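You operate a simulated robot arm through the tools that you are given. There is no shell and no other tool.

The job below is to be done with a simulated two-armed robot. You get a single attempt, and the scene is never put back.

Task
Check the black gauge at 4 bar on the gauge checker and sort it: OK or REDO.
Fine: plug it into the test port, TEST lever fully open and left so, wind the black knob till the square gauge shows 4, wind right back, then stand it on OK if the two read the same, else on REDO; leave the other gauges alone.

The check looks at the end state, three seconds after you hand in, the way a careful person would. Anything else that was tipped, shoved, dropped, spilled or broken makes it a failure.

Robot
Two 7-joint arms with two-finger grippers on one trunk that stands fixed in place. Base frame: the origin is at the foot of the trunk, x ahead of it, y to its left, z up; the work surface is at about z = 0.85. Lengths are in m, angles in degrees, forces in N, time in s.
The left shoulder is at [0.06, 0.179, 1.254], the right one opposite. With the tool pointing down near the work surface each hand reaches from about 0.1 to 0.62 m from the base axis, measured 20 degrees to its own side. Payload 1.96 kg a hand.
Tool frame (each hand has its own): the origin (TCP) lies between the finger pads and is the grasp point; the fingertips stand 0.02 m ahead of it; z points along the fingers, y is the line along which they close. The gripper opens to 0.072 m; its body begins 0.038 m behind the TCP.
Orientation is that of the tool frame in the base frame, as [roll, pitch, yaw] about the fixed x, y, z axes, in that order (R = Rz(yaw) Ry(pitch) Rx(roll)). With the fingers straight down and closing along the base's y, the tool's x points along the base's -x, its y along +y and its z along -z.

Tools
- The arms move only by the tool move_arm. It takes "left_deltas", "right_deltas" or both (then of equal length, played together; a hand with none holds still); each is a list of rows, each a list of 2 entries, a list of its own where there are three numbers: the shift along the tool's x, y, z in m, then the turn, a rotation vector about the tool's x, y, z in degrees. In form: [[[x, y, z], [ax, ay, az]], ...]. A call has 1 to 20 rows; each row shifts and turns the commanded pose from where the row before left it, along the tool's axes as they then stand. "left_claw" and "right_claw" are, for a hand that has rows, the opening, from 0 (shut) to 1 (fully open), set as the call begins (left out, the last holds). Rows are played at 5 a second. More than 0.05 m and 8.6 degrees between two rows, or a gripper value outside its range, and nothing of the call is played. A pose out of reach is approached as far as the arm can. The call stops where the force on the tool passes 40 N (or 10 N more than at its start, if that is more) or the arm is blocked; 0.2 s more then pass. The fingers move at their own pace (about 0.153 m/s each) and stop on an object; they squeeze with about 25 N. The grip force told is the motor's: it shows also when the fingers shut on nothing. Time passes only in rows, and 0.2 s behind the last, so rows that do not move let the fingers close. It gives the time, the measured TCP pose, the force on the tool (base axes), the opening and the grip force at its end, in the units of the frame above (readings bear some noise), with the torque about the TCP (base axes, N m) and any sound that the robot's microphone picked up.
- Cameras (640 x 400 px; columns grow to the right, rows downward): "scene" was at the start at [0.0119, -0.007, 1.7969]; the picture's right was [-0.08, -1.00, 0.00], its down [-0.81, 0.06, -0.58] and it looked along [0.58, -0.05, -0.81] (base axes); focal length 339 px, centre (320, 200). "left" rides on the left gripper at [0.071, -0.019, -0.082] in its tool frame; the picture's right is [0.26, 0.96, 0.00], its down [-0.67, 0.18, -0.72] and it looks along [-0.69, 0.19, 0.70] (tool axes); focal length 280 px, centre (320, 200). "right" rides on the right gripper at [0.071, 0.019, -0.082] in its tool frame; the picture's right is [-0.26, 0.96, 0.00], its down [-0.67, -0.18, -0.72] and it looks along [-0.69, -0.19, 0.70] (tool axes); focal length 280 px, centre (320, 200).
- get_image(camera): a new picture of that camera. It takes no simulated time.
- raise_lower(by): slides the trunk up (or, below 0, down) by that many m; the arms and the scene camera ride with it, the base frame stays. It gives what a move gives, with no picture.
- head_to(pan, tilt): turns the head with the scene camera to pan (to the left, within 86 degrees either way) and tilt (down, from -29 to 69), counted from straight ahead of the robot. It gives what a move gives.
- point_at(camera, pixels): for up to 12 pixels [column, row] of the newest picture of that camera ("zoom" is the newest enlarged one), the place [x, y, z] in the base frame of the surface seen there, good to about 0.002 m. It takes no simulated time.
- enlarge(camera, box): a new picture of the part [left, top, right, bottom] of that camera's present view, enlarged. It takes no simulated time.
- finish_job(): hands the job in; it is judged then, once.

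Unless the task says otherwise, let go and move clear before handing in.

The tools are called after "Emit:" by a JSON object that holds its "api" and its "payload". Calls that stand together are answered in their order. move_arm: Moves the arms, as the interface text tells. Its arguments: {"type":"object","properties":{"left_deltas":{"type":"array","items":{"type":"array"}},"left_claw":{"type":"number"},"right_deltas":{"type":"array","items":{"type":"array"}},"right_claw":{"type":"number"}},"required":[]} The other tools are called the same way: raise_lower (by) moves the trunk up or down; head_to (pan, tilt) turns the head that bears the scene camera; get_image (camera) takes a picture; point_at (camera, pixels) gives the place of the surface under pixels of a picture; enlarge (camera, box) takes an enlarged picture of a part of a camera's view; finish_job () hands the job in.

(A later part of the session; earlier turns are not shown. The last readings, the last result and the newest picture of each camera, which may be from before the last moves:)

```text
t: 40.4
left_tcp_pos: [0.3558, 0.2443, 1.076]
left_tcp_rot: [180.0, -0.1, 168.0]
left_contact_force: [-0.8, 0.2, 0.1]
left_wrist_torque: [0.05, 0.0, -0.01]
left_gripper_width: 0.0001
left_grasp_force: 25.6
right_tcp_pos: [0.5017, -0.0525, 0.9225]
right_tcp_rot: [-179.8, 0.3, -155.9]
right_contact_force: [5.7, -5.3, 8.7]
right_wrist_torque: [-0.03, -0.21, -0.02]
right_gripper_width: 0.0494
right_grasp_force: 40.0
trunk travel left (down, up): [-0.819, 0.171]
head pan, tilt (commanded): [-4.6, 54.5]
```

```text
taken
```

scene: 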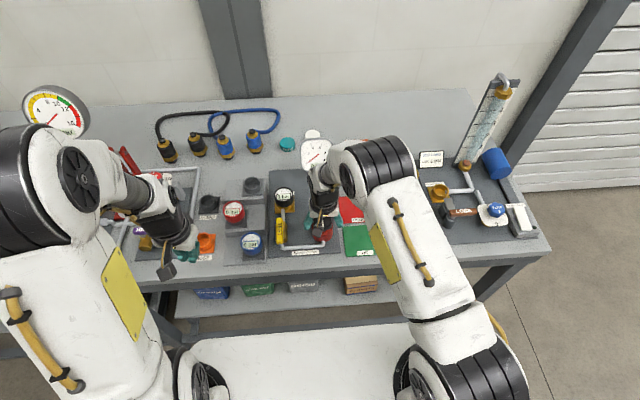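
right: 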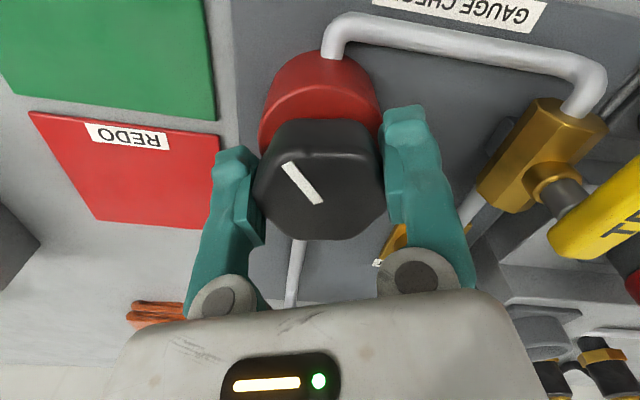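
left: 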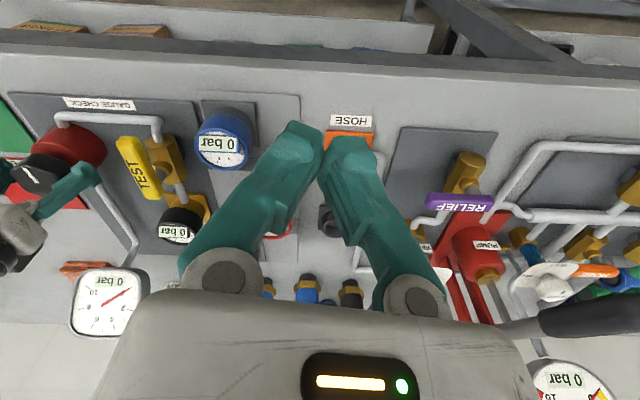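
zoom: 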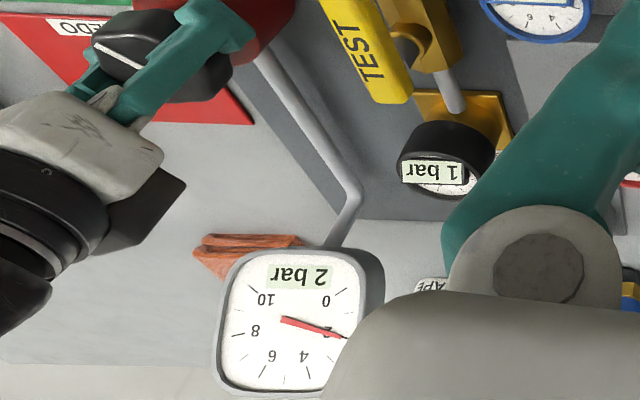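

Square gauge shows 2 while black shows 1 at 40° total (about 20° per bar). I'll turn 36° more, then fine-tune to 4.

Emit:
{"api": "move_arm", "payload": {"right_deltas": [[[0, 0, 0], [0, 0, -6]], [[0, 0, 0], [0, 0, -6]], [[0, 0, 0], [0, 0, -6]], [[0, 0, 0], [0, 0, -6]], [[0, 0, 0], [0, 0, -6]], [[0, 0, 0], [0, 0, -6]], [[0, 0, 0], [0, 0, 0]]]}}

Emit:
{"api": "enlarge", "payload": {"camera": "left", "box": [0, 150, 240, 340]}}

Emit:
{"api": "enlarge", "payload": {"camera": "scene", "box": [260, 120, 350, 220]}}

```text
t: 41.6
left_tcp_pos: [0.3559, 0.2437, 1.0748]
left_tcp_rot: [179.9, 0.0, 168.1]
left_contact_force: [0.4, 0.7, 1.3]
left_wrist_torque: [0.02, 0.01, 0.04]
left_gripper_width: 0.0
left_grasp_force: 25.1
right_tcp_pos: [0.5018, -0.0546, 0.922]
right_tcp_rot: [-179.6, 0.3, -126.3]
right_contact_force: [3.1, -9.6, 2.3]
right_wrist_torque: [1.19, -0.15, -0.02]
right_gripper_width: 0.0496
right_grasp_force: 39.9
trunk travel left (down, up): [-0.819, 0.171]
head pan, tilt (commanded): [-4.6, 54.5]
stopped in row 6 (right hand): the force on the tool passed its limit at 40 N (the readings are from after the stop); the commanded pose is now the measured one
```

```text
2.11 times, centred on (120, 245) of left
```

zoom: 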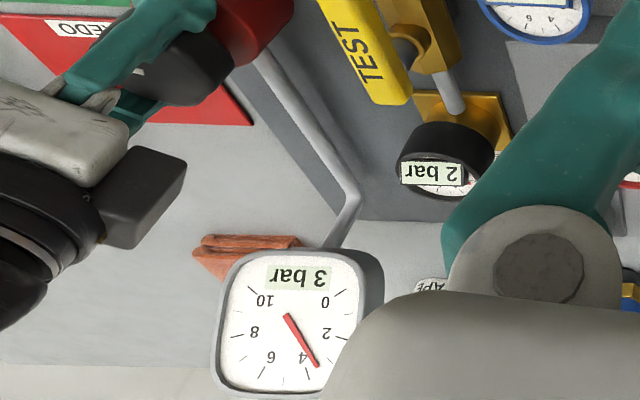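

```text
4.00 times, centred on (305, 170) of scene
```

zoom: 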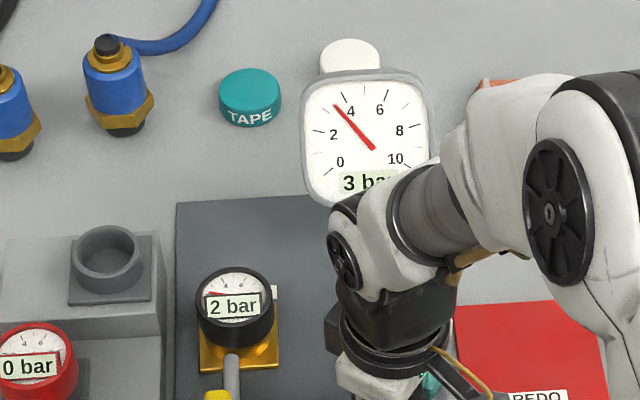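

Square shows 3 (needle ~3.4), black shows 2; the turn halted on a side-force limit and the command reset. I'll turn another ~10° in small steps.

Emit:
{"api": "move_arm", "payload": {"right_deltas": [[[0, 0, 0], [0, 0, -3]], [[0, 0, 0], [0, 0, -3]], [[0, 0, 0], [0, 0, -3]], [[0, 0, 0], [0, 0, 0]]]}}

Emit:
{"api": "enlarge", "payload": {"camera": "left", "box": [60, 200, 220, 340]}}

Emit:
{"api": "enlarge", "payload": {"camera": "scene", "box": [270, 120, 350, 210]}}

```text
t: 42.6
left_tcp_pos: [0.3579, 0.2423, 1.0747]
left_tcp_rot: [179.9, -0.1, 168.0]
left_contact_force: [0.6, -0.5, 0.3]
left_wrist_torque: [0.0, 0.0, -0.01]
left_gripper_width: 0.0
left_grasp_force: 24.7
right_tcp_pos: [0.5046, -0.0552, 0.9223]
right_tcp_rot: [-179.7, 0.3, -117.2]
right_contact_force: [11.6, -12.0, 5.3]
right_wrist_torque: [-0.14, -0.23, -0.03]
right_gripper_width: 0.0493
right_grasp_force: 39.9
trunk travel left (down, up): [-0.819, 0.171]
head pan, tilt (commanded): [-4.6, 54.5]
```

```text
2.86 times, centred on (140, 270) of left
```

zoom: 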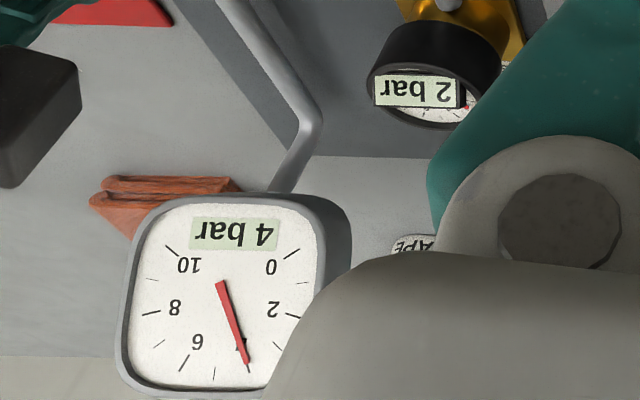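

```text
4.44 times, centred on (310, 165) of scene
```

zoom: 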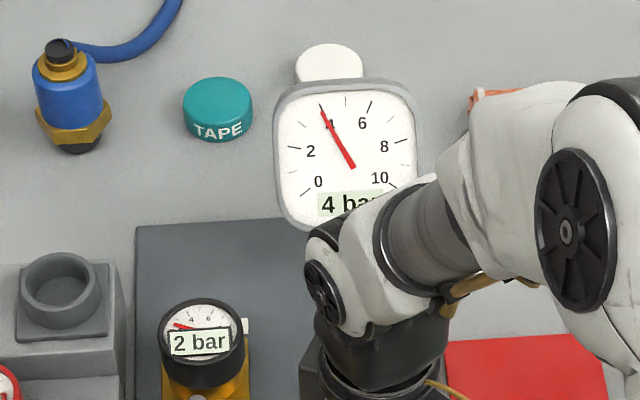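

The square gauge shows 4 bar with the needle on the 4 tick; black shows 2. I'll hold a second or so to be sure black isn't merely lagging, then read again.

Emit:
{"api": "move_arm", "payload": {"right_deltas": [[[0, 0, 0], [0, 0, 0]], [[0, 0, 0], [0, 0, 0]], [[0, 0, 0], [0, 0, 0]], [[0, 0, 0], [0, 0, 0]], [[0, 0, 0], [0, 0, 0]], [[0, 0, 0], [0, 0, 0]], [[0, 0, 0], [0, 0, 0]], [[0, 0, 0], [0, 0, 0]], [[0, 0, 0], [0, 0, 0]], [[0, 0, 0], [0, 0, 0]]]}}

Emit:
{"api": "enlarge", "payload": {"camera": "left", "box": [60, 200, 220, 340]}}

Emit:
{"api": "enlarge", "payload": {"camera": "scene", "box": [260, 170, 310, 220]}}

Emit:
{"api": "enlarge", "payload": {"camera": "scene", "box": [290, 130, 345, 175]}}

```text
t: 44.8
left_tcp_pos: [0.3564, 0.2428, 1.0752]
left_tcp_rot: [179.9, -0.1, 168.0]
left_contact_force: [0.1, -0.2, -0.5]
left_wrist_torque: [0.01, 0.01, -0.03]
left_gripper_width: 0.0
left_grasp_force: 24.8
right_tcp_pos: [0.5034, -0.0556, 0.9208]
right_tcp_rot: [-179.8, 0.3, -117.3]
right_contact_force: [17.0, -16.6, 12.6]
right_wrist_torque: [-0.04, 0.16, -0.09]
right_gripper_width: 0.0494
right_grasp_force: 39.9
trunk travel left (down, up): [-0.819, 0.171]
head pan, tilt (commanded): [-4.6, 54.5]
```

```text
2.86 times, centred on (140, 270) of left
```

zoom: 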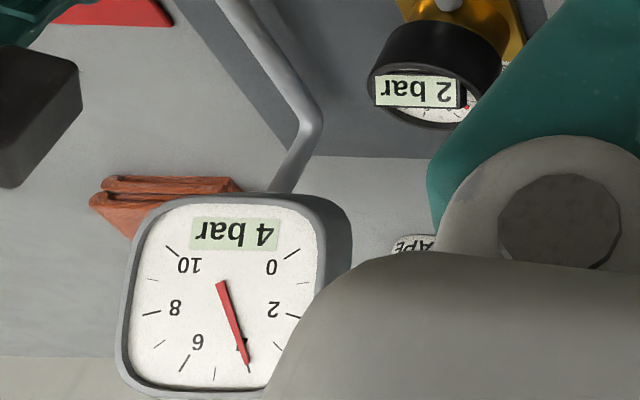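

```text
8.00 times, centred on (285, 195) of scene
```

zoom: 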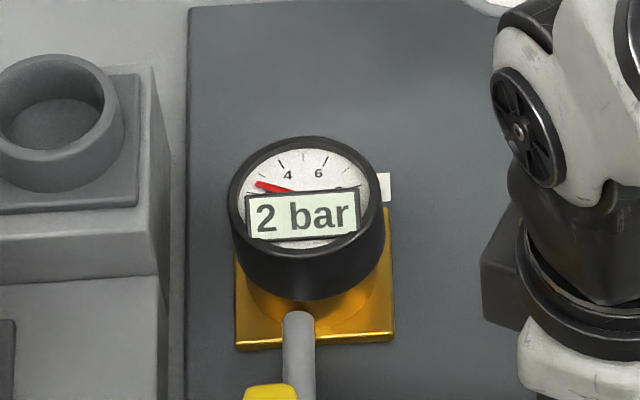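

```text
8.89 times, centred on (318, 152) of scene
```

zoom: 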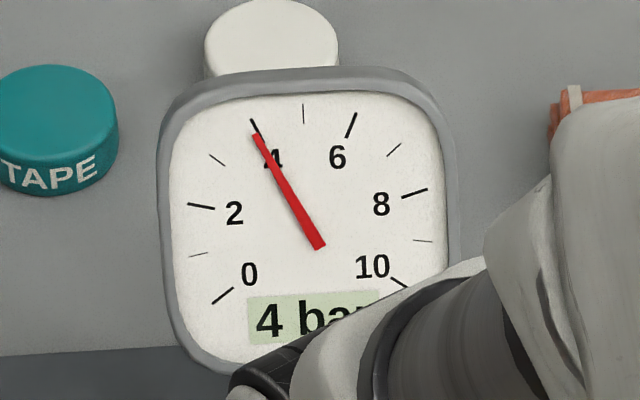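

Square reads exactly 4, black settles near 2.3 ("2 bar"), so they differ. Before winding back I'll verify the TEST lever really is fully open, measuring its axis.

Emit:
{"api": "enlarge", "payload": {"camera": "scene", "box": [255, 190, 315, 255]}}

```text
6.15 times, centred on (285, 222) of scene
```

zoom: 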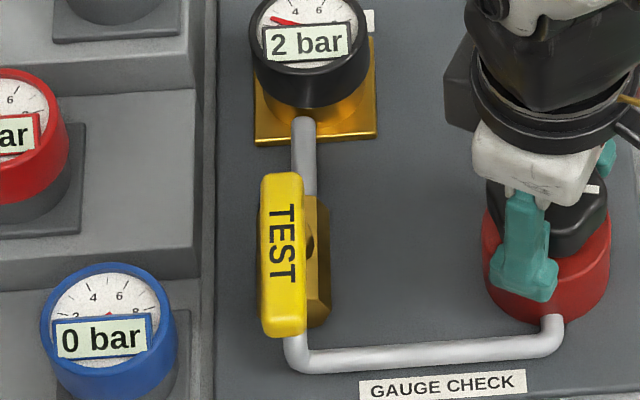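

Emit:
{"api": "point_at", "payload": {"camera": "zoom", "pixels": [[265, 182], [299, 182], [265, 320], [303, 318], [282, 178], [284, 325], [282, 250], [308, 150], [308, 180], [298, 250], [264, 250]]}}

```text
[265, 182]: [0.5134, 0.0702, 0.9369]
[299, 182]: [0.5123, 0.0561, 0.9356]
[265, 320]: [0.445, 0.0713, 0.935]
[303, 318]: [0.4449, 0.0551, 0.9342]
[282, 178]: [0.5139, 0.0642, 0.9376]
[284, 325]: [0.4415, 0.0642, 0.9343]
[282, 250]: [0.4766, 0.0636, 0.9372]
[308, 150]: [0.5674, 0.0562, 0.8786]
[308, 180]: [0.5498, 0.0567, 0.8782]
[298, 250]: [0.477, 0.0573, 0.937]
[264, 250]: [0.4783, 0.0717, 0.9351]
```

The lever axis is exactly along x (y 0.064 at both ends) — fully open, so the comparison stands: 4 vs 2 → REDO. Now I'll wind back clockwise, first relieving the side force.

Emit:
{"api": "move_arm", "payload": {"right_deltas": [[[0.0006, -0.002, -0.001], [0, 0, 0]], [[0, 0, 0], [0, 0, 6]], [[0, 0, 0], [0, 0, 6]], [[0, 0, 0], [0, 0, 6]], [[0, 0, 0], [0, 0, 6]], [[0, 0, 0], [0, 0, 6]], [[0, 0, 0], [0, 0, 0]]]}}

Emit:
{"api": "enlarge", "payload": {"camera": "left", "box": [0, 150, 240, 340]}}

```text
t: 46.4
left_tcp_pos: [0.356, 0.2446, 1.0758]
left_tcp_rot: [-180.0, 0.0, 168.0]
left_contact_force: [0.4, -0.6, 0.2]
left_wrist_torque: [0.0, 0.0, 0.03]
left_gripper_width: 0.0
left_grasp_force: 25.6
right_tcp_pos: [0.5024, -0.0542, 0.9212]
right_tcp_rot: [-180.0, 0.1, -147.3]
right_contact_force: [-8.2, 0.5, -19.9]
right_wrist_torque: [0.44, -0.03, 0.01]
right_gripper_width: 0.0493
right_grasp_force: 39.6
trunk travel left (down, up): [-0.819, 0.171]
head pan, tilt (commanded): [-4.6, 54.5]
```

```text
2.11 times, centred on (120, 245) of left
```

zoom: 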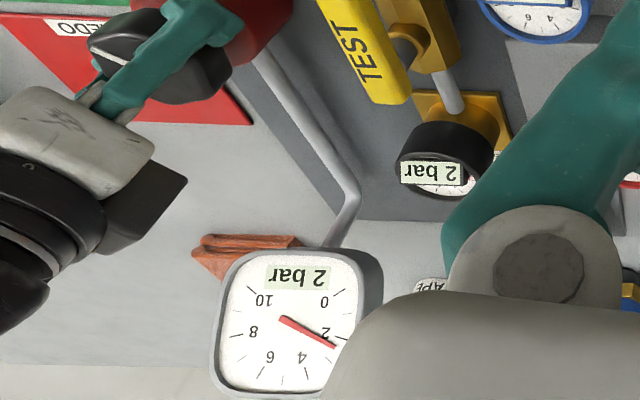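

Pressure is falling (square 2.4). I'll continue clockwise 42° more.

Emit:
{"api": "move_arm", "payload": {"right_deltas": [[[0, 0, 0.0012], [0, 0, 6]], [[0, 0, 0], [0, 0, 6]], [[0, 0, 0], [0, 0, 6]], [[0, 0, 0], [0, 0, 6]], [[0, 0, 0], [0, 0, 6]], [[0, 0, 0], [0, 0, 6]], [[0, 0, 0], [0, 0, 6]], [[0, 0, 0], [0, 0, 0]]]}}

Emit:
{"api": "enlarge", "payload": {"camera": "left", "box": [0, 150, 240, 340]}}

Emit:
{"api": "get_image", "payload": {"camera": "right"}}

```text
t: 48.2
left_tcp_pos: [0.355, 0.2469, 1.0724]
left_tcp_rot: [-179.9, 0.2, 168.2]
left_contact_force: [1.1, -0.4, -0.6]
left_wrist_torque: [-0.03, -0.02, 0.0]
left_gripper_width: 0.0
left_grasp_force: 25.0
right_tcp_pos: [0.5021, -0.0503, 0.9228]
right_tcp_rot: [-180.0, 0.3, 170.7]
right_contact_force: [-23.7, 17.8, -24.3]
right_wrist_torque: [0.23, -0.14, 0.06]
right_gripper_width: 0.0494
right_grasp_force: 40.7
trunk travel left (down, up): [-0.819, 0.171]
head pan, tilt (commanded): [-4.6, 54.5]
```

```text
2.11 times, centred on (120, 245) of left
```

zoom: 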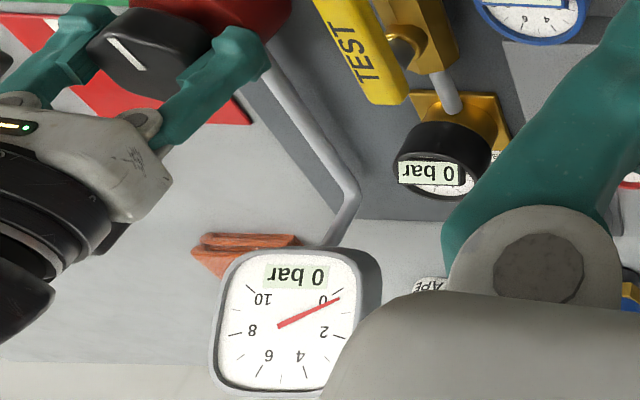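

```text
taken
```

right: 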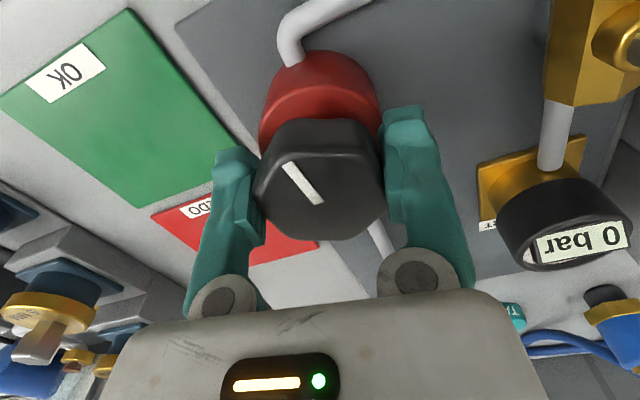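

Displays read 0 but the square needle is still ~0.4, so it isn't fully back. I'll relieve the side load and turn the last ~10° to the stop.

Emit:
{"api": "move_arm", "payload": {"right_deltas": [[[0.0022, 0.0016, 0.0015], [0, 0, 0]], [[0, 0, 0], [0, 0, 3]], [[0, 0, 0], [0, 0, 3]], [[0, 0, 0], [0, 0, 3]], [[0, 0, 0], [0, 0, 0]]]}}

Emit:
{"api": "enlarge", "payload": {"camera": "left", "box": [0, 150, 240, 340]}}

Emit:
{"api": "get_image", "payload": {"camera": "right"}}

```text
t: 49.4
left_tcp_pos: [0.3552, 0.2465, 1.0747]
left_tcp_rot: [-179.9, 0.0, 168.0]
left_contact_force: [-0.6, 0.7, -0.2]
left_wrist_torque: [0.02, 0.03, 0.02]
left_gripper_width: 0.0
left_grasp_force: 24.7
right_tcp_pos: [0.5037, -0.051, 0.9221]
right_tcp_rot: [179.9, 0.6, 161.7]
right_contact_force: [-1.9, 10.4, -1.5]
right_wrist_torque: [-0.33, -0.62, 0.99]
right_gripper_width: 0.0494
right_grasp_force: 40.4
trunk travel left (down, up): [-0.819, 0.171]
head pan, tilt (commanded): [-4.6, 54.5]
```

```text
2.11 times, centred on (120, 245) of left
```

zoom: 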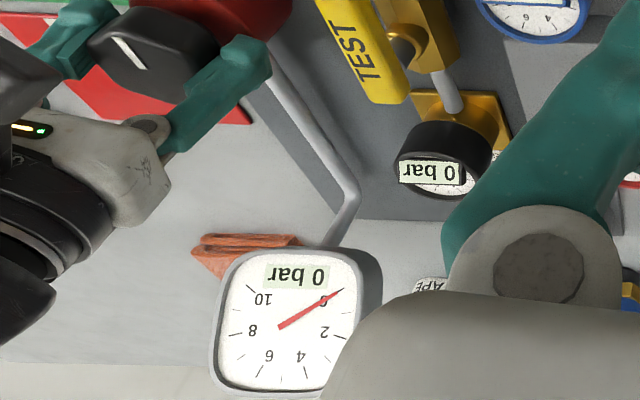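

```text
taken
```

right: 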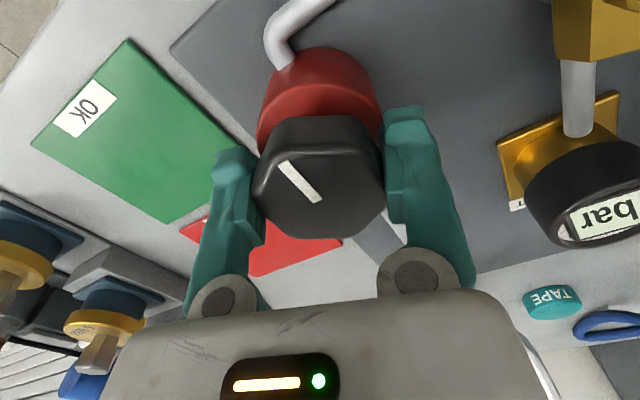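

Needle is on 0 and the torque (≈1 N m) shows the knob is against its stop. I'll open the right hand and lift straight off.

Emit:
{"api": "move_arm", "payload": {"right_deltas": [[[0, 0, 0], [0, 0, 0]], [[0, 0, 0], [0, 0, 0]], [[0, 0, -0.02], [0, 0, 0]], [[0, 0, -0.03], [0, 0, 0]], [[0, 0, -0.04], [0, 0, 0]], [[0, 0, -0.04], [0, 0, 0]]], "right_claw": 1}}

Emit:
{"api": "get_image", "payload": {"camera": "right"}}

Emit:
{"api": "enlarge", "payload": {"camera": "left", "box": [0, 100, 240, 340]}}

```text
t: 50.8
left_tcp_pos: [0.3544, 0.2453, 1.0754]
left_tcp_rot: [180.0, 0.0, 168.0]
left_contact_force: [-0.4, -0.5, -0.5]
left_wrist_torque: [-0.02, 0.0, 0.01]
left_gripper_width: 0.0
left_grasp_force: 24.5
right_tcp_pos: [0.4992, -0.0502, 1.0512]
right_tcp_rot: [179.9, 0.3, 161.8]
right_contact_force: [-0.1, -0.5, -0.3]
right_wrist_torque: [0.0, 0.0, -0.01]
right_gripper_width: 0.072
right_grasp_force: 0.0
trunk travel left (down, up): [-0.819, 0.171]
head pan, tilt (commanded): [-4.6, 54.5]
```

```text
taken
```

right: 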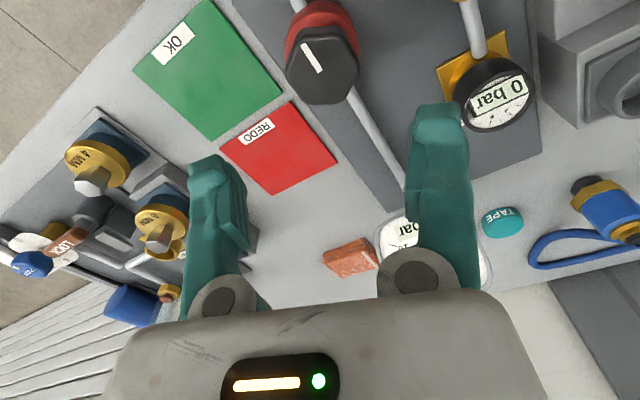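

```text
1.67 times, centred on (120, 220) of left
```

zoom: 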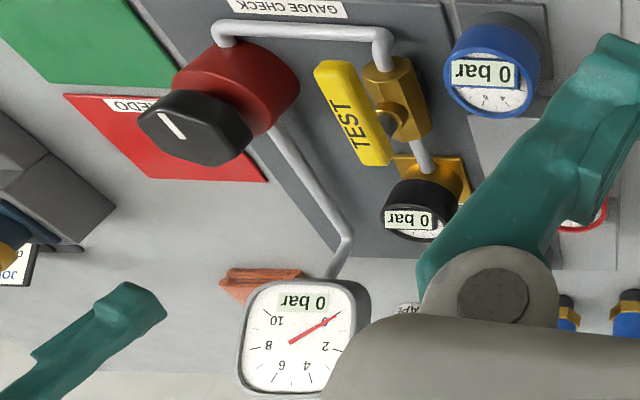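

All is back at 0 with the lever still open. The REDO square (~0.584, −0.169) suits the right hand, and with an ~18° forward tilt it can also reach the port; I'll yaw the right hand to point toward the port and tilt it.

Emit:
{"api": "move_arm", "payload": {"right_deltas": [[[0, 0, 0], [0, 0, -7]], [[0, 0, 0], [0, 0, -7]], [[0, 0, 0], [0, 0, -7]], [[0, 0, 0], [0, 0, -7]], [[0, 0, 0], [0, 0, -7]], [[0, 0, 0], [0, 0, -6.2]], [[0, 0, 0], [0, -6, 0]], [[0, 0, 0], [0, -6, 0]], [[0, 0, 0], [0, -6, 0]], [[0, 0, 0], [0, 0, 0]]], "right_claw": 1}}

Emit:
{"api": "get_image", "payload": {"camera": "right"}}

Emit:
{"api": "get_image", "payload": {"camera": "scene"}}

```text
t: 53.0
left_tcp_pos: [0.3553, 0.2442, 1.0759]
left_tcp_rot: [-180.0, 0.0, 168.0]
left_contact_force: [0.2, 0.0, 0.7]
left_wrist_torque: [0.0, -0.01, 0.02]
left_gripper_width: 0.0
left_grasp_force: 24.6
right_tcp_pos: [0.4999, -0.0523, 1.051]
right_tcp_rot: [-179.9, 18.4, -157.0]
right_contact_force: [0.0, -0.5, -1.0]
right_wrist_torque: [-0.04, -0.02, 0.01]
right_gripper_width: 0.0716
right_grasp_force: 0.0
trunk travel left (down, up): [-0.819, 0.171]
head pan, tilt (commanded): [-4.6, 54.5]
```

```text
taken
```

right: 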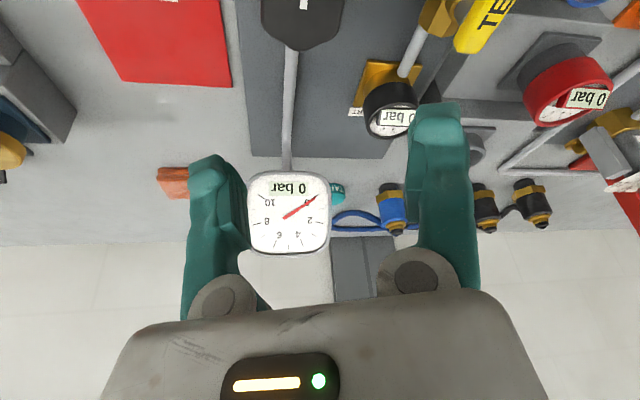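

```text
taken
```

scene: 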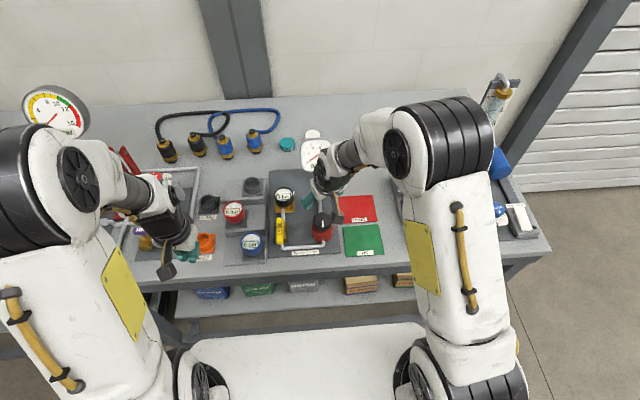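

The right hand is yawed and tilted as wanted. Moving it over the black gauge in the port at z≈1.0.

Emit:
{"api": "move_arm", "payload": {"right_deltas": [[[-0.0306, 0.01325, 0.02335], [0, 0, 0]], [[-0.0306, 0.01325, 0.02335], [0, 0, 0]], [[-0.0306, 0.01325, 0.02335], [0, 0, 0]], [[-0.0306, 0.01325, 0.02335], [0, 0, 0]], [[0, 0, 0], [0, 0, 0]]], "right_claw": 1}}

Emit:
{"api": "get_image", "payload": {"camera": "right"}}

Emit:
{"api": "enlarge", "payload": {"camera": "scene", "box": [240, 120, 380, 240]}}

Emit:
{"api": "get_image", "payload": {"camera": "left"}}

```text
t: 54.2
left_tcp_pos: [0.3546, 0.2441, 1.0752]
left_tcp_rot: [179.9, 0.0, 168.0]
left_contact_force: [0.4, -0.7, -0.7]
left_wrist_torque: [0.0, -0.05, 0.0]
left_gripper_width: 0.0
left_grasp_force: 24.6
right_tcp_pos: [0.6137, 0.0531, 1.0005]
right_tcp_rot: [-179.9, 18.4, -157.0]
right_contact_force: [-0.6, 0.4, -0.6]
right_wrist_torque: [0.02, -0.01, -0.01]
right_gripper_width: 0.0719
right_grasp_force: 0.2
trunk travel left (down, up): [-0.819, 0.171]
head pan, tilt (commanded): [-4.6, 54.5]
```

```text
taken
```

right: 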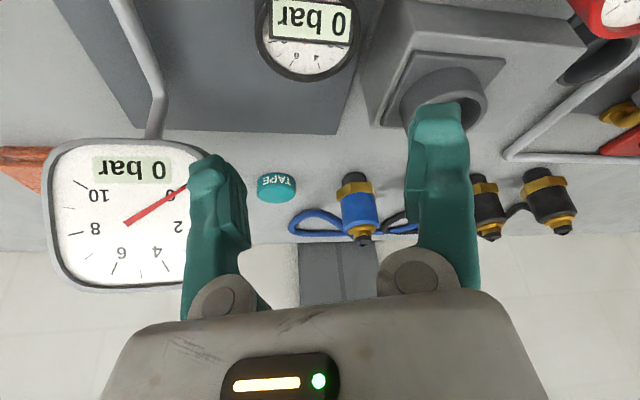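

```text
3.33 times, centred on (310, 180) of scene
```

zoom: 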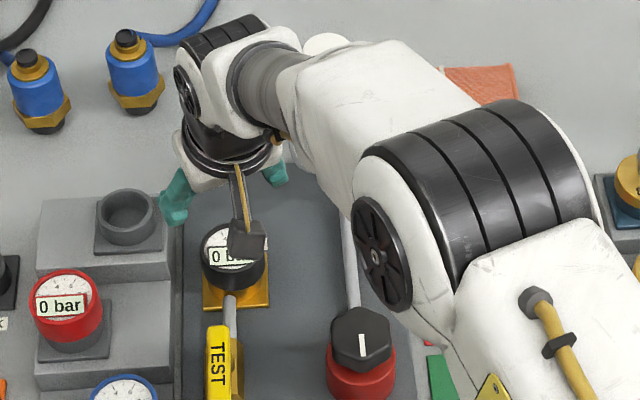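

```text
taken
```

left: 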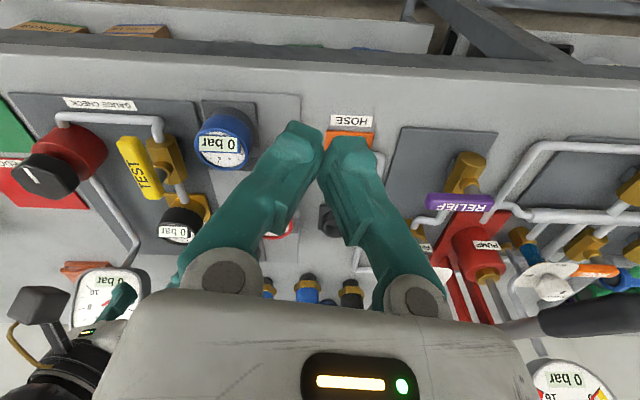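

The gauge is ahead in view at (305,35). The +y finger will come down near the rack, so I'll measure the rack's right edge and the gauge from here first.

Emit:
{"api": "point_at", "payload": {"camera": "zoom", "pixels": [[172, 250], [168, 262], [176, 240], [160, 265], [168, 300], [178, 300], [165, 330], [190, 250]]}}

Emit:
{"api": "point_at", "payload": {"camera": "right", "pixels": [[310, 22], [257, 30], [353, 35], [307, 80], [270, 60], [345, 62], [375, 90], [365, 110], [350, 100], [385, 60], [330, 50], [295, 50]]}}

```text
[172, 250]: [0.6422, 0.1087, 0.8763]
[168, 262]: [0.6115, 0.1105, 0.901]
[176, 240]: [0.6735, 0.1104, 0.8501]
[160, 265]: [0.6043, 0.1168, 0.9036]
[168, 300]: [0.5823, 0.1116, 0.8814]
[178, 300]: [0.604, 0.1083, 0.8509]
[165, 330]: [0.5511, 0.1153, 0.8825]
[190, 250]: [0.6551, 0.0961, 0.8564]
```

```text
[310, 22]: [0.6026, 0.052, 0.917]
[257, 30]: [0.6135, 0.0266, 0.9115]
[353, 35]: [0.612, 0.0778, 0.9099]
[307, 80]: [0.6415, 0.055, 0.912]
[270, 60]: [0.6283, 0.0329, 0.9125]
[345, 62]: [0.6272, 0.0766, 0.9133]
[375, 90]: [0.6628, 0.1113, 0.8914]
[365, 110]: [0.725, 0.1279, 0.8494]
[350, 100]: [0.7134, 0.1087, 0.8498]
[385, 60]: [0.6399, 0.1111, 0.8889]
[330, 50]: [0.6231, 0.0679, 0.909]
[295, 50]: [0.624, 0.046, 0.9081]
```

Rack edge is at y≈0.110 and the gauge rim spans y 0.027–0.078, so the open finger just clears, as with the left hand. I'll lower most of the way to z≈0.93 and look.

Emit:
{"api": "move_arm", "payload": {"right_deltas": [[[0.0062, 0, 0.019], [0, 0, 0]], [[0.0062, 0, 0.019], [0, 0, 0]], [[0.0062, 0, 0.019], [0, 0, 0]], [[0.0036, 0, 0.011], [0, 0, 0]], [[0, 0, 0], [0, 0, 0]]], "right_claw": 1}}

Emit:
{"api": "get_image", "payload": {"camera": "right"}}

Emit:
{"api": "enlarge", "payload": {"camera": "scene", "box": [250, 150, 340, 230]}}

Emit:
{"api": "enlarge", "payload": {"camera": "left", "box": [0, 150, 240, 340]}}

```text
t: 55.4
left_tcp_pos: [0.3559, 0.244, 1.0756]
left_tcp_rot: [-180.0, 0.0, 168.1]
left_contact_force: [0.5, 0.3, -0.7]
left_wrist_torque: [0.05, -0.01, 0.02]
left_gripper_width: 0.0001
left_grasp_force: 24.7
right_tcp_pos: [0.6144, 0.0531, 0.9287]
right_tcp_rot: [-179.9, 18.4, -157.0]
right_contact_force: [0.5, 0.6, 0.5]
right_wrist_torque: [0.0, 0.0, -0.02]
right_gripper_width: 0.072
right_grasp_force: 0.1
trunk travel left (down, up): [-0.819, 0.171]
head pan, tilt (commanded): [-4.6, 54.5]
```

```text
taken
```

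right: 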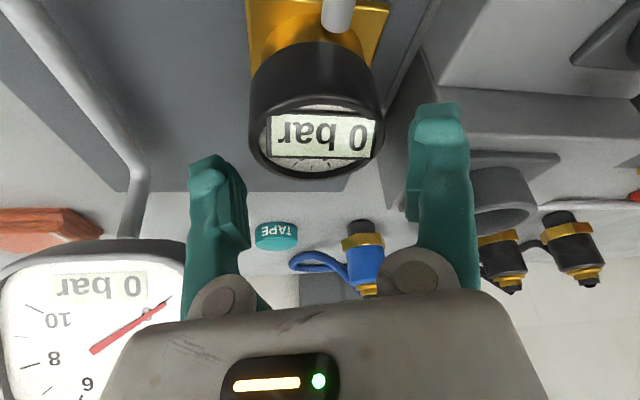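

```text
5.00 times, centred on (295, 190) of scene
```

zoom: 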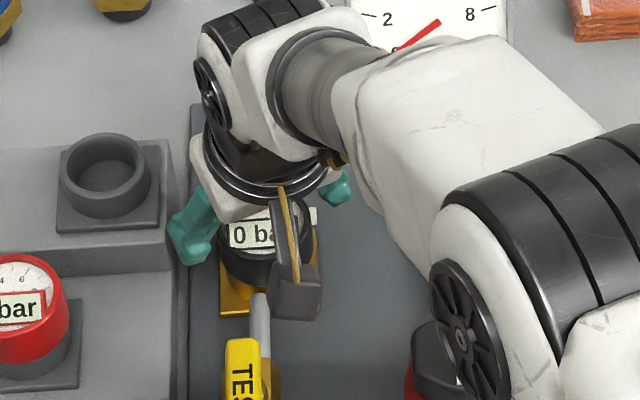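

```text
2.11 times, centred on (120, 245) of left
```

zoom: 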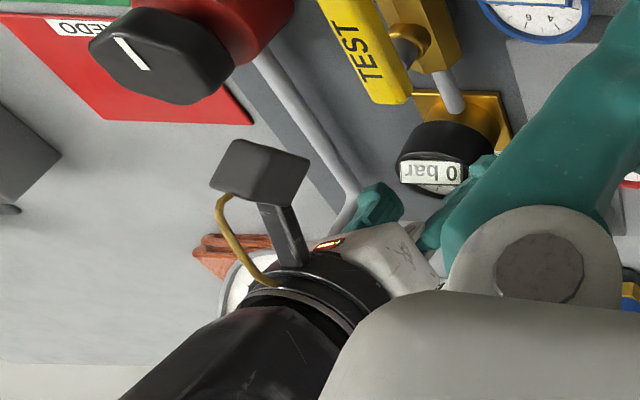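

The gauge lines up between the fingers (body px 250–383, heading to the TCP at ~320,180). I'll lower the last 0.025.

Emit:
{"api": "move_arm", "payload": {"right_deltas": [[[0.0026, 0, 0.0078], [0, 0, 0]], [[0.0026, 0, 0.0078], [0, 0, 0]], [[0.0026, 0, 0.0078], [0, 0, 0]], [[0, 0, 0], [0, 0, 0]]], "right_claw": 1}}

Emit:
{"api": "get_image", "payload": {"camera": "right"}}

Emit:
{"api": "enlarge", "payload": {"camera": "left", "box": [60, 150, 240, 300]}}

```text
t: 56.4
left_tcp_pos: [0.3568, 0.2452, 1.075]
left_tcp_rot: [-180.0, 0.0, 168.0]
left_contact_force: [-0.5, 0.1, 0.3]
left_wrist_torque: [-0.02, 0.02, -0.03]
left_gripper_width: 0.0
left_grasp_force: 25.3
right_tcp_pos: [0.6143, 0.0534, 0.9034]
right_tcp_rot: [-179.9, 18.3, -157.0]
right_contact_force: [-0.4, -0.8, -0.2]
right_wrist_torque: [-0.04, -0.05, 0.03]
right_gripper_width: 0.072
right_grasp_force: 0.0
trunk travel left (down, up): [-0.819, 0.171]
head pan, tilt (commanded): [-4.6, 54.5]
```

```text
taken
```

right: 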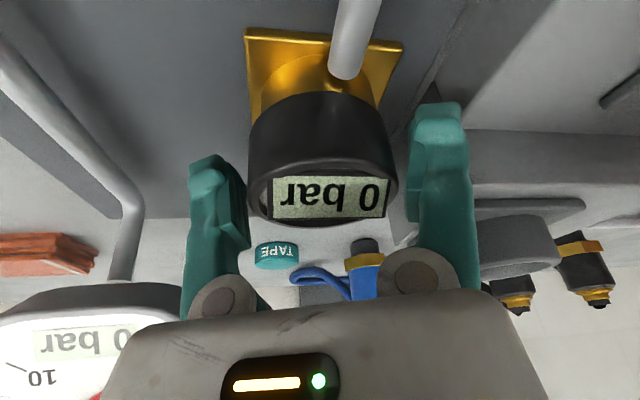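

```text
2.67 times, centred on (150, 225) of left
```

zoom: 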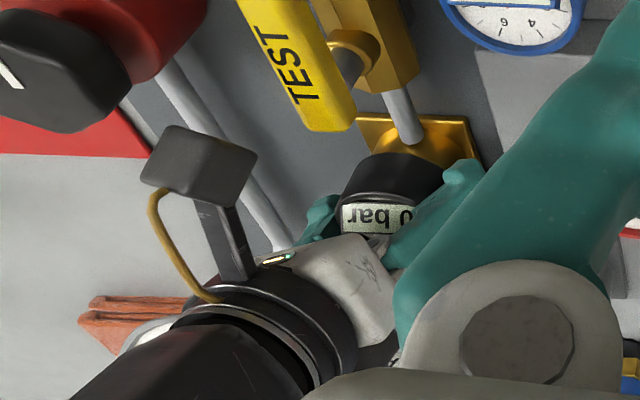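

No contact and the gauge is centred (px 248–396 about 322). Closing the right gripper.

Emit:
{"api": "move_arm", "payload": {"right_deltas": [[[0, 0, 0], [0, 0, 0]], [[0, 0, 0], [0, 0, 0]], [[0, 0, 0], [0, 0, 0]]], "right_claw": 0}}

Emit:
{"api": "get_image", "payload": {"camera": "right"}}

```text
t: 57.2
left_tcp_pos: [0.3551, 0.2453, 1.0751]
left_tcp_rot: [-180.0, 0.1, 168.0]
left_contact_force: [0.4, -0.7, -0.2]
left_wrist_torque: [0.03, 0.01, 0.01]
left_gripper_width: 0.0
left_grasp_force: 25.3
right_tcp_pos: [0.6134, 0.0534, 0.9033]
right_tcp_rot: [-179.9, 18.5, -157.0]
right_contact_force: [0.1, 2.0, 0.5]
right_wrist_torque: [0.0, -0.04, 0.04]
right_gripper_width: 0.0607
right_grasp_force: 24.6
trunk travel left (down, up): [-0.819, 0.171]
head pan, tilt (commanded): [-4.6, 54.5]
```

```text
taken
```

right: 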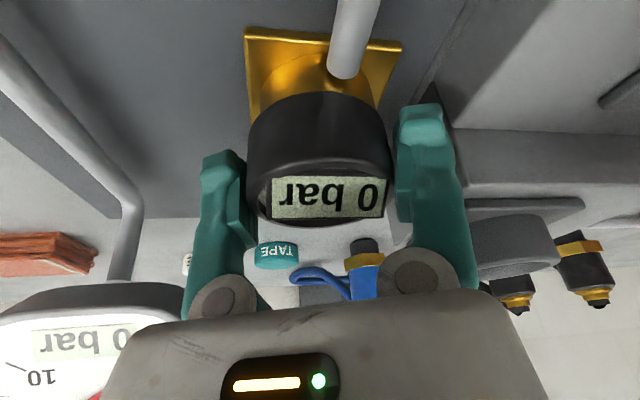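

The grip is firm (25 N). I'll lift straight up 0.06 out of the port.

Emit:
{"api": "move_arm", "payload": {"right_deltas": [[[-0.0032, 0, -0.0095], [0, 0, 0]], [[-0.0032, 0, -0.0095], [0, 0, 0]], [[-0.0032, 0, -0.0095], [0, 0, 0]], [[-0.0032, 0, -0.0095], [0, 0, 0]], [[-0.0032, 0, -0.0095], [0, 0, 0]], [[-0.0032, 0, -0.0095], [0, 0, 0]]]}}

Emit:
{"api": "get_image", "payload": {"camera": "right"}}

Emit:
{"api": "enlarge", "payload": {"camera": "left", "box": [0, 150, 240, 340]}}

```text
t: 58.6
left_tcp_pos: [0.3567, 0.2458, 1.0736]
left_tcp_rot: [-180.0, 0.0, 168.0]
left_contact_force: [1.0, -0.2, -0.1]
left_wrist_torque: [-0.01, -0.02, 0.02]
left_gripper_width: 0.0
left_grasp_force: 24.2
right_tcp_pos: [0.6152, 0.0522, 0.9634]
right_tcp_rot: [-180.0, 18.2, -157.0]
right_contact_force: [-0.3, 0.6, -0.9]
right_wrist_torque: [-0.01, -0.01, -0.03]
right_gripper_width: 0.0605
right_grasp_force: 25.1
trunk travel left (down, up): [-0.819, 0.171]
head pan, tilt (commanded): [-4.6, 54.5]
```

```text
taken
```

right: 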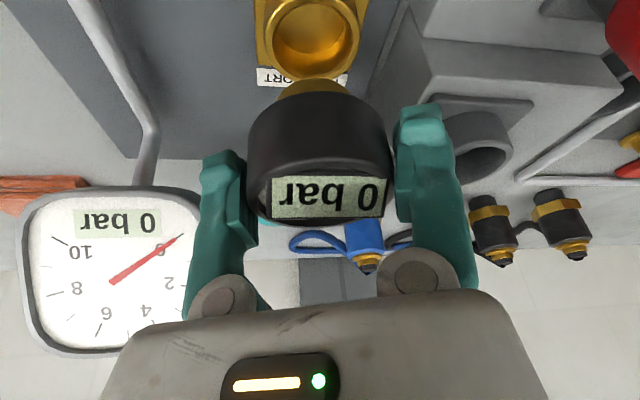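

```text
2.11 times, centred on (120, 245) of left
```

zoom: 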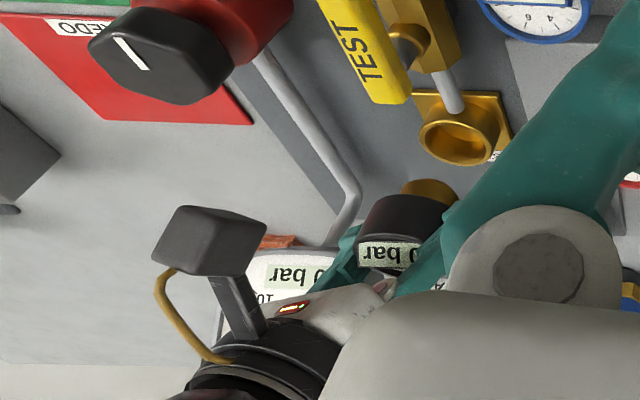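

The gauge is free of the port. I'll raise it, pull back a little to clear the square gauge, and carry it over toward REDO.

Emit:
{"api": "move_arm", "payload": {"right_deltas": [[[-0.0074, 0, -0.0223], [0, 0, 0]], [[-0.0074, 0, -0.0223], [0, 0, 0]], [[0.0213, -0.0209, -0.00705], [0, 0, 0]], [[0.0213, -0.0209, -0.00705], [0, 0, 0]], [[0.0213, -0.0209, -0.00705], [0, 0, 0]], [[0.0213, -0.0209, -0.00705], [0, 0, 0]], [[0.00586, -0.0267, -0.00194], [0, 0, 0]], [[0.00586, -0.0267, -0.00194], [0, 0, 0]], [[0.00586, -0.0267, -0.00194], [0, 0, 0]], [[0.00586, -0.0267, -0.00194], [0, 0, 0]], [[0, 0, 0], [0, 0, 0]]]}}

Emit:
{"api": "get_image", "payload": {"camera": "right"}}

Emit:
{"api": "get_image", "payload": {"camera": "scene"}}

Emit:
{"api": "enlarge", "payload": {"camera": "scene", "box": [290, 150, 430, 260]}}

```text
t: 61.0
left_tcp_pos: [0.3561, 0.2445, 1.0739]
left_tcp_rot: [-179.9, 0.0, 168.0]
left_contact_force: [0.5, 0.5, -0.2]
left_wrist_torque: [-0.03, 0.02, -0.02]
left_gripper_width: 0.0
left_grasp_force: 24.7
right_tcp_pos: [0.5835, -0.166, 1.0109]
right_tcp_rot: [180.0, 18.3, -157.0]
right_contact_force: [-0.6, -0.9, -0.9]
right_wrist_torque: [-0.03, -0.02, 0.02]
right_gripper_width: 0.0604
right_grasp_force: 25.4
trunk travel left (down, up): [-0.819, 0.171]
head pan, tilt (commanded): [-4.6, 54.5]
```

```text
taken
```

right: 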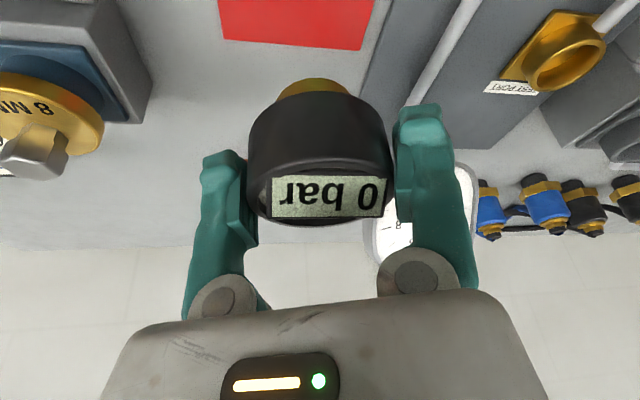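

```text
taken
```

scene: 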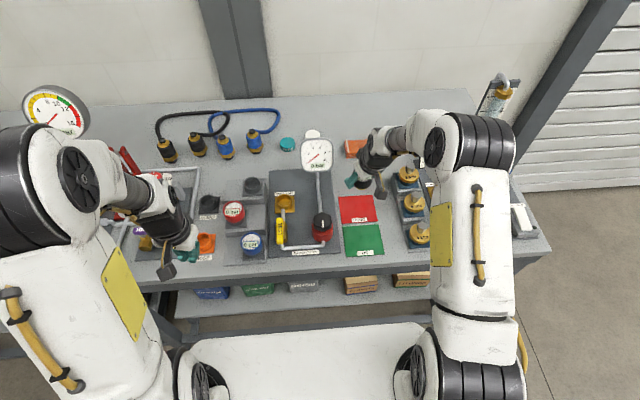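

```text
3.64 times, centred on (360, 205) of scene
```

zoom: 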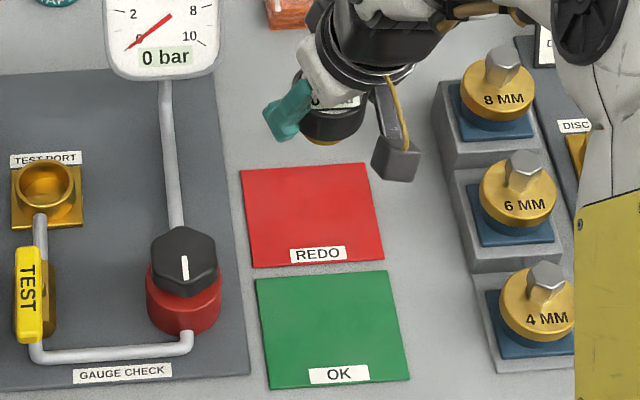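

Emit:
{"api": "point_at", "payload": {"camera": "zoom", "pixels": [[243, 173], [364, 166], [383, 256], [255, 265], [314, 210], [319, 255], [330, 165], [440, 120], [455, 180], [478, 270], [465, 250], [300, 240]]}}

```text
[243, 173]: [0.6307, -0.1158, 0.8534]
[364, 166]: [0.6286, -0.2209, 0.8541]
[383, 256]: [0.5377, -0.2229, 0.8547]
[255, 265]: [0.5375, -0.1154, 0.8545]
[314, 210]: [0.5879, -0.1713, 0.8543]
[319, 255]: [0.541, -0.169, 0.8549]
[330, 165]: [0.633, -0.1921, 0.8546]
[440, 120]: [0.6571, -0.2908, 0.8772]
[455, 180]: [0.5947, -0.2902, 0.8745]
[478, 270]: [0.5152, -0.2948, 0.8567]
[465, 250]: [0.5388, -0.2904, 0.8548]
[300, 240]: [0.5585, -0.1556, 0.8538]
```

REDO spans x 0.537–0.632, y −0.222 to −0.115 at z 0.854. I'll lower the gauge over its centre to about 1 cm above the surface.

Emit:
{"api": "move_arm", "payload": {"right_deltas": [[[0.0081, -0.00095, 0.0252], [0, 0, 0]], [[0.0081, -0.00095, 0.0252], [0, 0, 0]], [[0.0081, -0.00095, 0.0252], [0, 0, 0]], [[0.0081, -0.00095, 0.0252], [0, 0, 0]], [[0, 0, 0], [0, 0, 0]]]}}

Emit:
{"api": "get_image", "payload": {"camera": "right"}}

Emit:
{"api": "enlarge", "payload": {"camera": "scene", "box": [310, 160, 430, 260]}}

Emit:
{"api": "enlarge", "payload": {"camera": "left", "box": [0, 120, 120, 220]}}

```text
t: 62.2
left_tcp_pos: [0.3562, 0.2448, 1.0746]
left_tcp_rot: [179.9, 0.0, 168.0]
left_contact_force: [0.1, 0.0, 0.3]
left_wrist_torque: [-0.01, -0.01, -0.01]
left_gripper_width: 0.0
left_grasp_force: 25.0
right_tcp_pos: [0.5851, -0.1687, 0.9043]
right_tcp_rot: [-179.8, 18.4, -157.0]
right_contact_force: [-1.8, 0.4, -1.4]
right_wrist_torque: [-0.03, 0.0, -0.04]
right_gripper_width: 0.0606
right_grasp_force: 24.8
trunk travel left (down, up): [-0.819, 0.171]
head pan, tilt (commanded): [-4.6, 54.5]
```

```text
taken
```

right: 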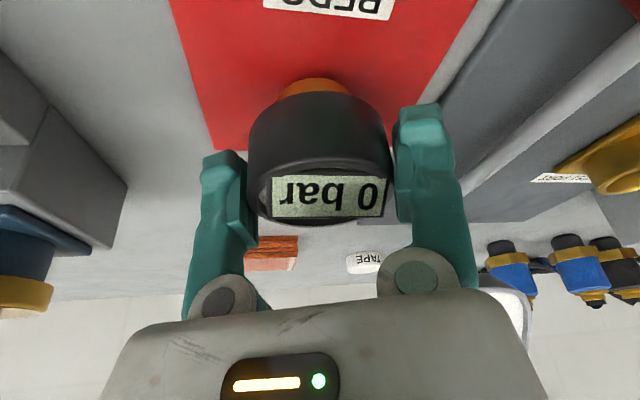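

```text
4.00 times, centred on (370, 210) of scene
```

zoom: 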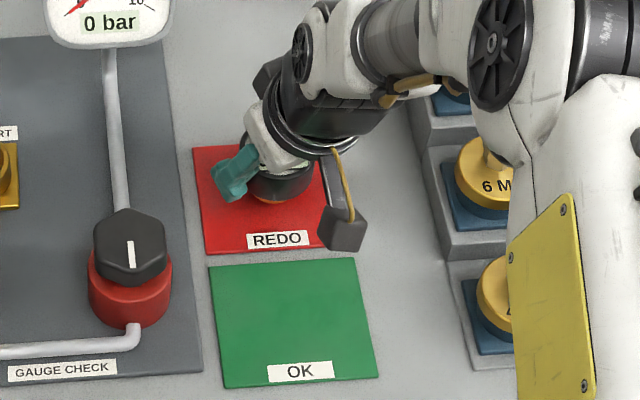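

```text
4.00 times, centred on (60, 170) of left
```

zoom: 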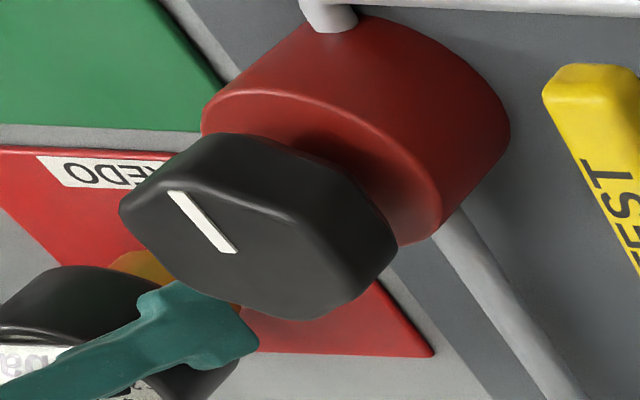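

The gauge is upright about 1 cm over REDO. I'll lower in 2–2.5 mm steps and watch the vertical force.

Emit:
{"api": "move_arm", "payload": {"right_deltas": [[[0.0008, 0, 0.00237], [0, 0, 0]], [[0.0008, 0, 0.00237], [0, 0, 0]], [[0.0008, 0, 0.00237], [0, 0, 0]], [[0, 0, 0], [0, 0, 0]]]}}

```text
t: 63.2
left_tcp_pos: [0.3553, 0.2438, 1.0749]
left_tcp_rot: [179.9, -0.1, 168.0]
left_contact_force: [-0.1, -0.6, -0.2]
left_wrist_torque: [-0.03, 0.0, 0.02]
left_gripper_width: 0.0
left_grasp_force: 25.7
right_tcp_pos: [0.5872, -0.1695, 0.8984]
right_tcp_rot: [-179.9, 18.5, -157.0]
right_contact_force: [-0.1, -0.5, 2.0]
right_wrist_torque: [-0.04, 0.0, 0.01]
right_gripper_width: 0.0603
right_grasp_force: 25.1
trunk travel left (down, up): [-0.819, 0.171]
head pan, tilt (commanded): [-4.6, 54.5]
```

Emit:
{"api": "move_arm", "payload": {"right_deltas": [[[0.0004, 0, 0.0012], [0, 0, 0]], [[0.0004, 0, 0.0012], [0, 0, 0]], [[0, 0, 0], [0, 0, 0]]]}}

Emit:
{"api": "enlarge", "payload": {"camera": "right", "box": [220, 20, 420, 180]}}

```text
t: 64.0
left_tcp_pos: [0.3537, 0.2461, 1.0748]
left_tcp_rot: [180.0, 0.1, 168.0]
left_contact_force: [0.1, -0.3, 0.9]
left_wrist_torque: [-0.04, -0.04, 0.03]
left_gripper_width: 0.0
left_grasp_force: 24.6
right_tcp_pos: [0.5866, -0.1675, 0.8975]
right_tcp_rot: [-179.6, 18.7, -157.1]
right_contact_force: [5.4, 0.9, 21.5]
right_wrist_torque: [-0.09, -0.22, 0.05]
right_gripper_width: 0.0604
right_grasp_force: 24.7
trunk travel left (down, up): [-0.819, 0.171]
head pan, tilt (commanded): [-4.6, 54.5]
```

```text
2.50 times, centred on (320, 100) of right
```

zoom: 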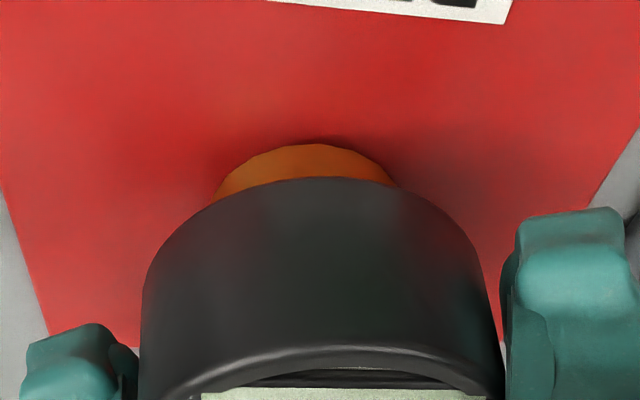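

The gauge stands on REDO (21 N upward at z 0.8975). I'll ease off ~2 mm of push, then open the fingers.

Emit:
{"api": "move_arm", "payload": {"right_deltas": [[[-0.0007, 0, -0.0021], [0, 0, 0]], [[0, 0, 0], [0, 0, 0]], [[0, 0, 0], [0, 0, 0]]]}}

Emit:
{"api": "move_arm", "payload": {"right_deltas": [[[0, 0, 0], [0, 0, 0]], [[0, 0, 0], [0, 0, 0]], [[0, 0, 0], [0, 0, 0]]], "right_claw": 1}}

Emit:
{"api": "get_image", "payload": {"camera": "right"}}

Emit:
{"api": "enlarge", "payload": {"camera": "scene", "box": [320, 170, 400, 240]}}

```text
t: 64.8
left_tcp_pos: [0.3554, 0.2451, 1.0747]
left_tcp_rot: [-180.0, 0.0, 168.0]
left_contact_force: [0.5, -0.1, 0.9]
left_wrist_torque: [0.02, -0.03, -0.04]
left_gripper_width: 0.0003
left_grasp_force: 25.0
right_tcp_pos: [0.5855, -0.1691, 0.8986]
right_tcp_rot: [-179.9, 18.3, -157.0]
right_contact_force: [1.6, 0.6, 9.8]
right_wrist_torque: [-0.09, -0.2, 0.01]
right_gripper_width: 0.0603
right_grasp_force: 25.6
trunk travel left (down, up): [-0.819, 0.171]
head pan, tilt (commanded): [-4.6, 54.5]
```

```text
t: 65.6
left_tcp_pos: [0.3547, 0.2453, 1.0763]
left_tcp_rot: [-179.9, 0.0, 168.0]
left_contact_force: [0.3, 0.0, 0.9]
left_wrist_torque: [0.04, 0.03, -0.02]
left_gripper_width: 0.0003
left_grasp_force: 24.5
right_tcp_pos: [0.5869, -0.1703, 0.8979]
right_tcp_rot: [-179.9, 18.3, -156.9]
right_contact_force: [1.2, 0.1, 0.7]
right_wrist_torque: [0.0, -0.01, -0.03]
right_gripper_width: 0.0721
right_grasp_force: 0.0
trunk travel left (down, up): [-0.819, 0.171]
head pan, tilt (commanded): [-4.6, 54.5]
```

```text
taken
```

right: 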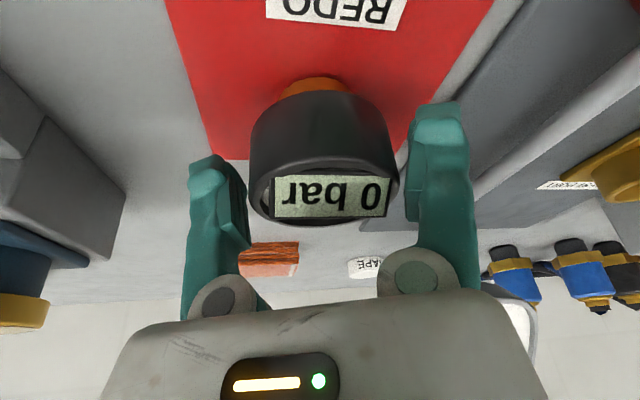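

```text
5.71 times, centred on (360, 205) of scene
```

zoom: 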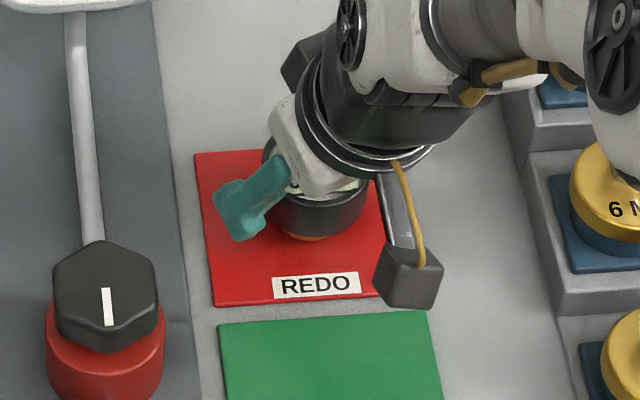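

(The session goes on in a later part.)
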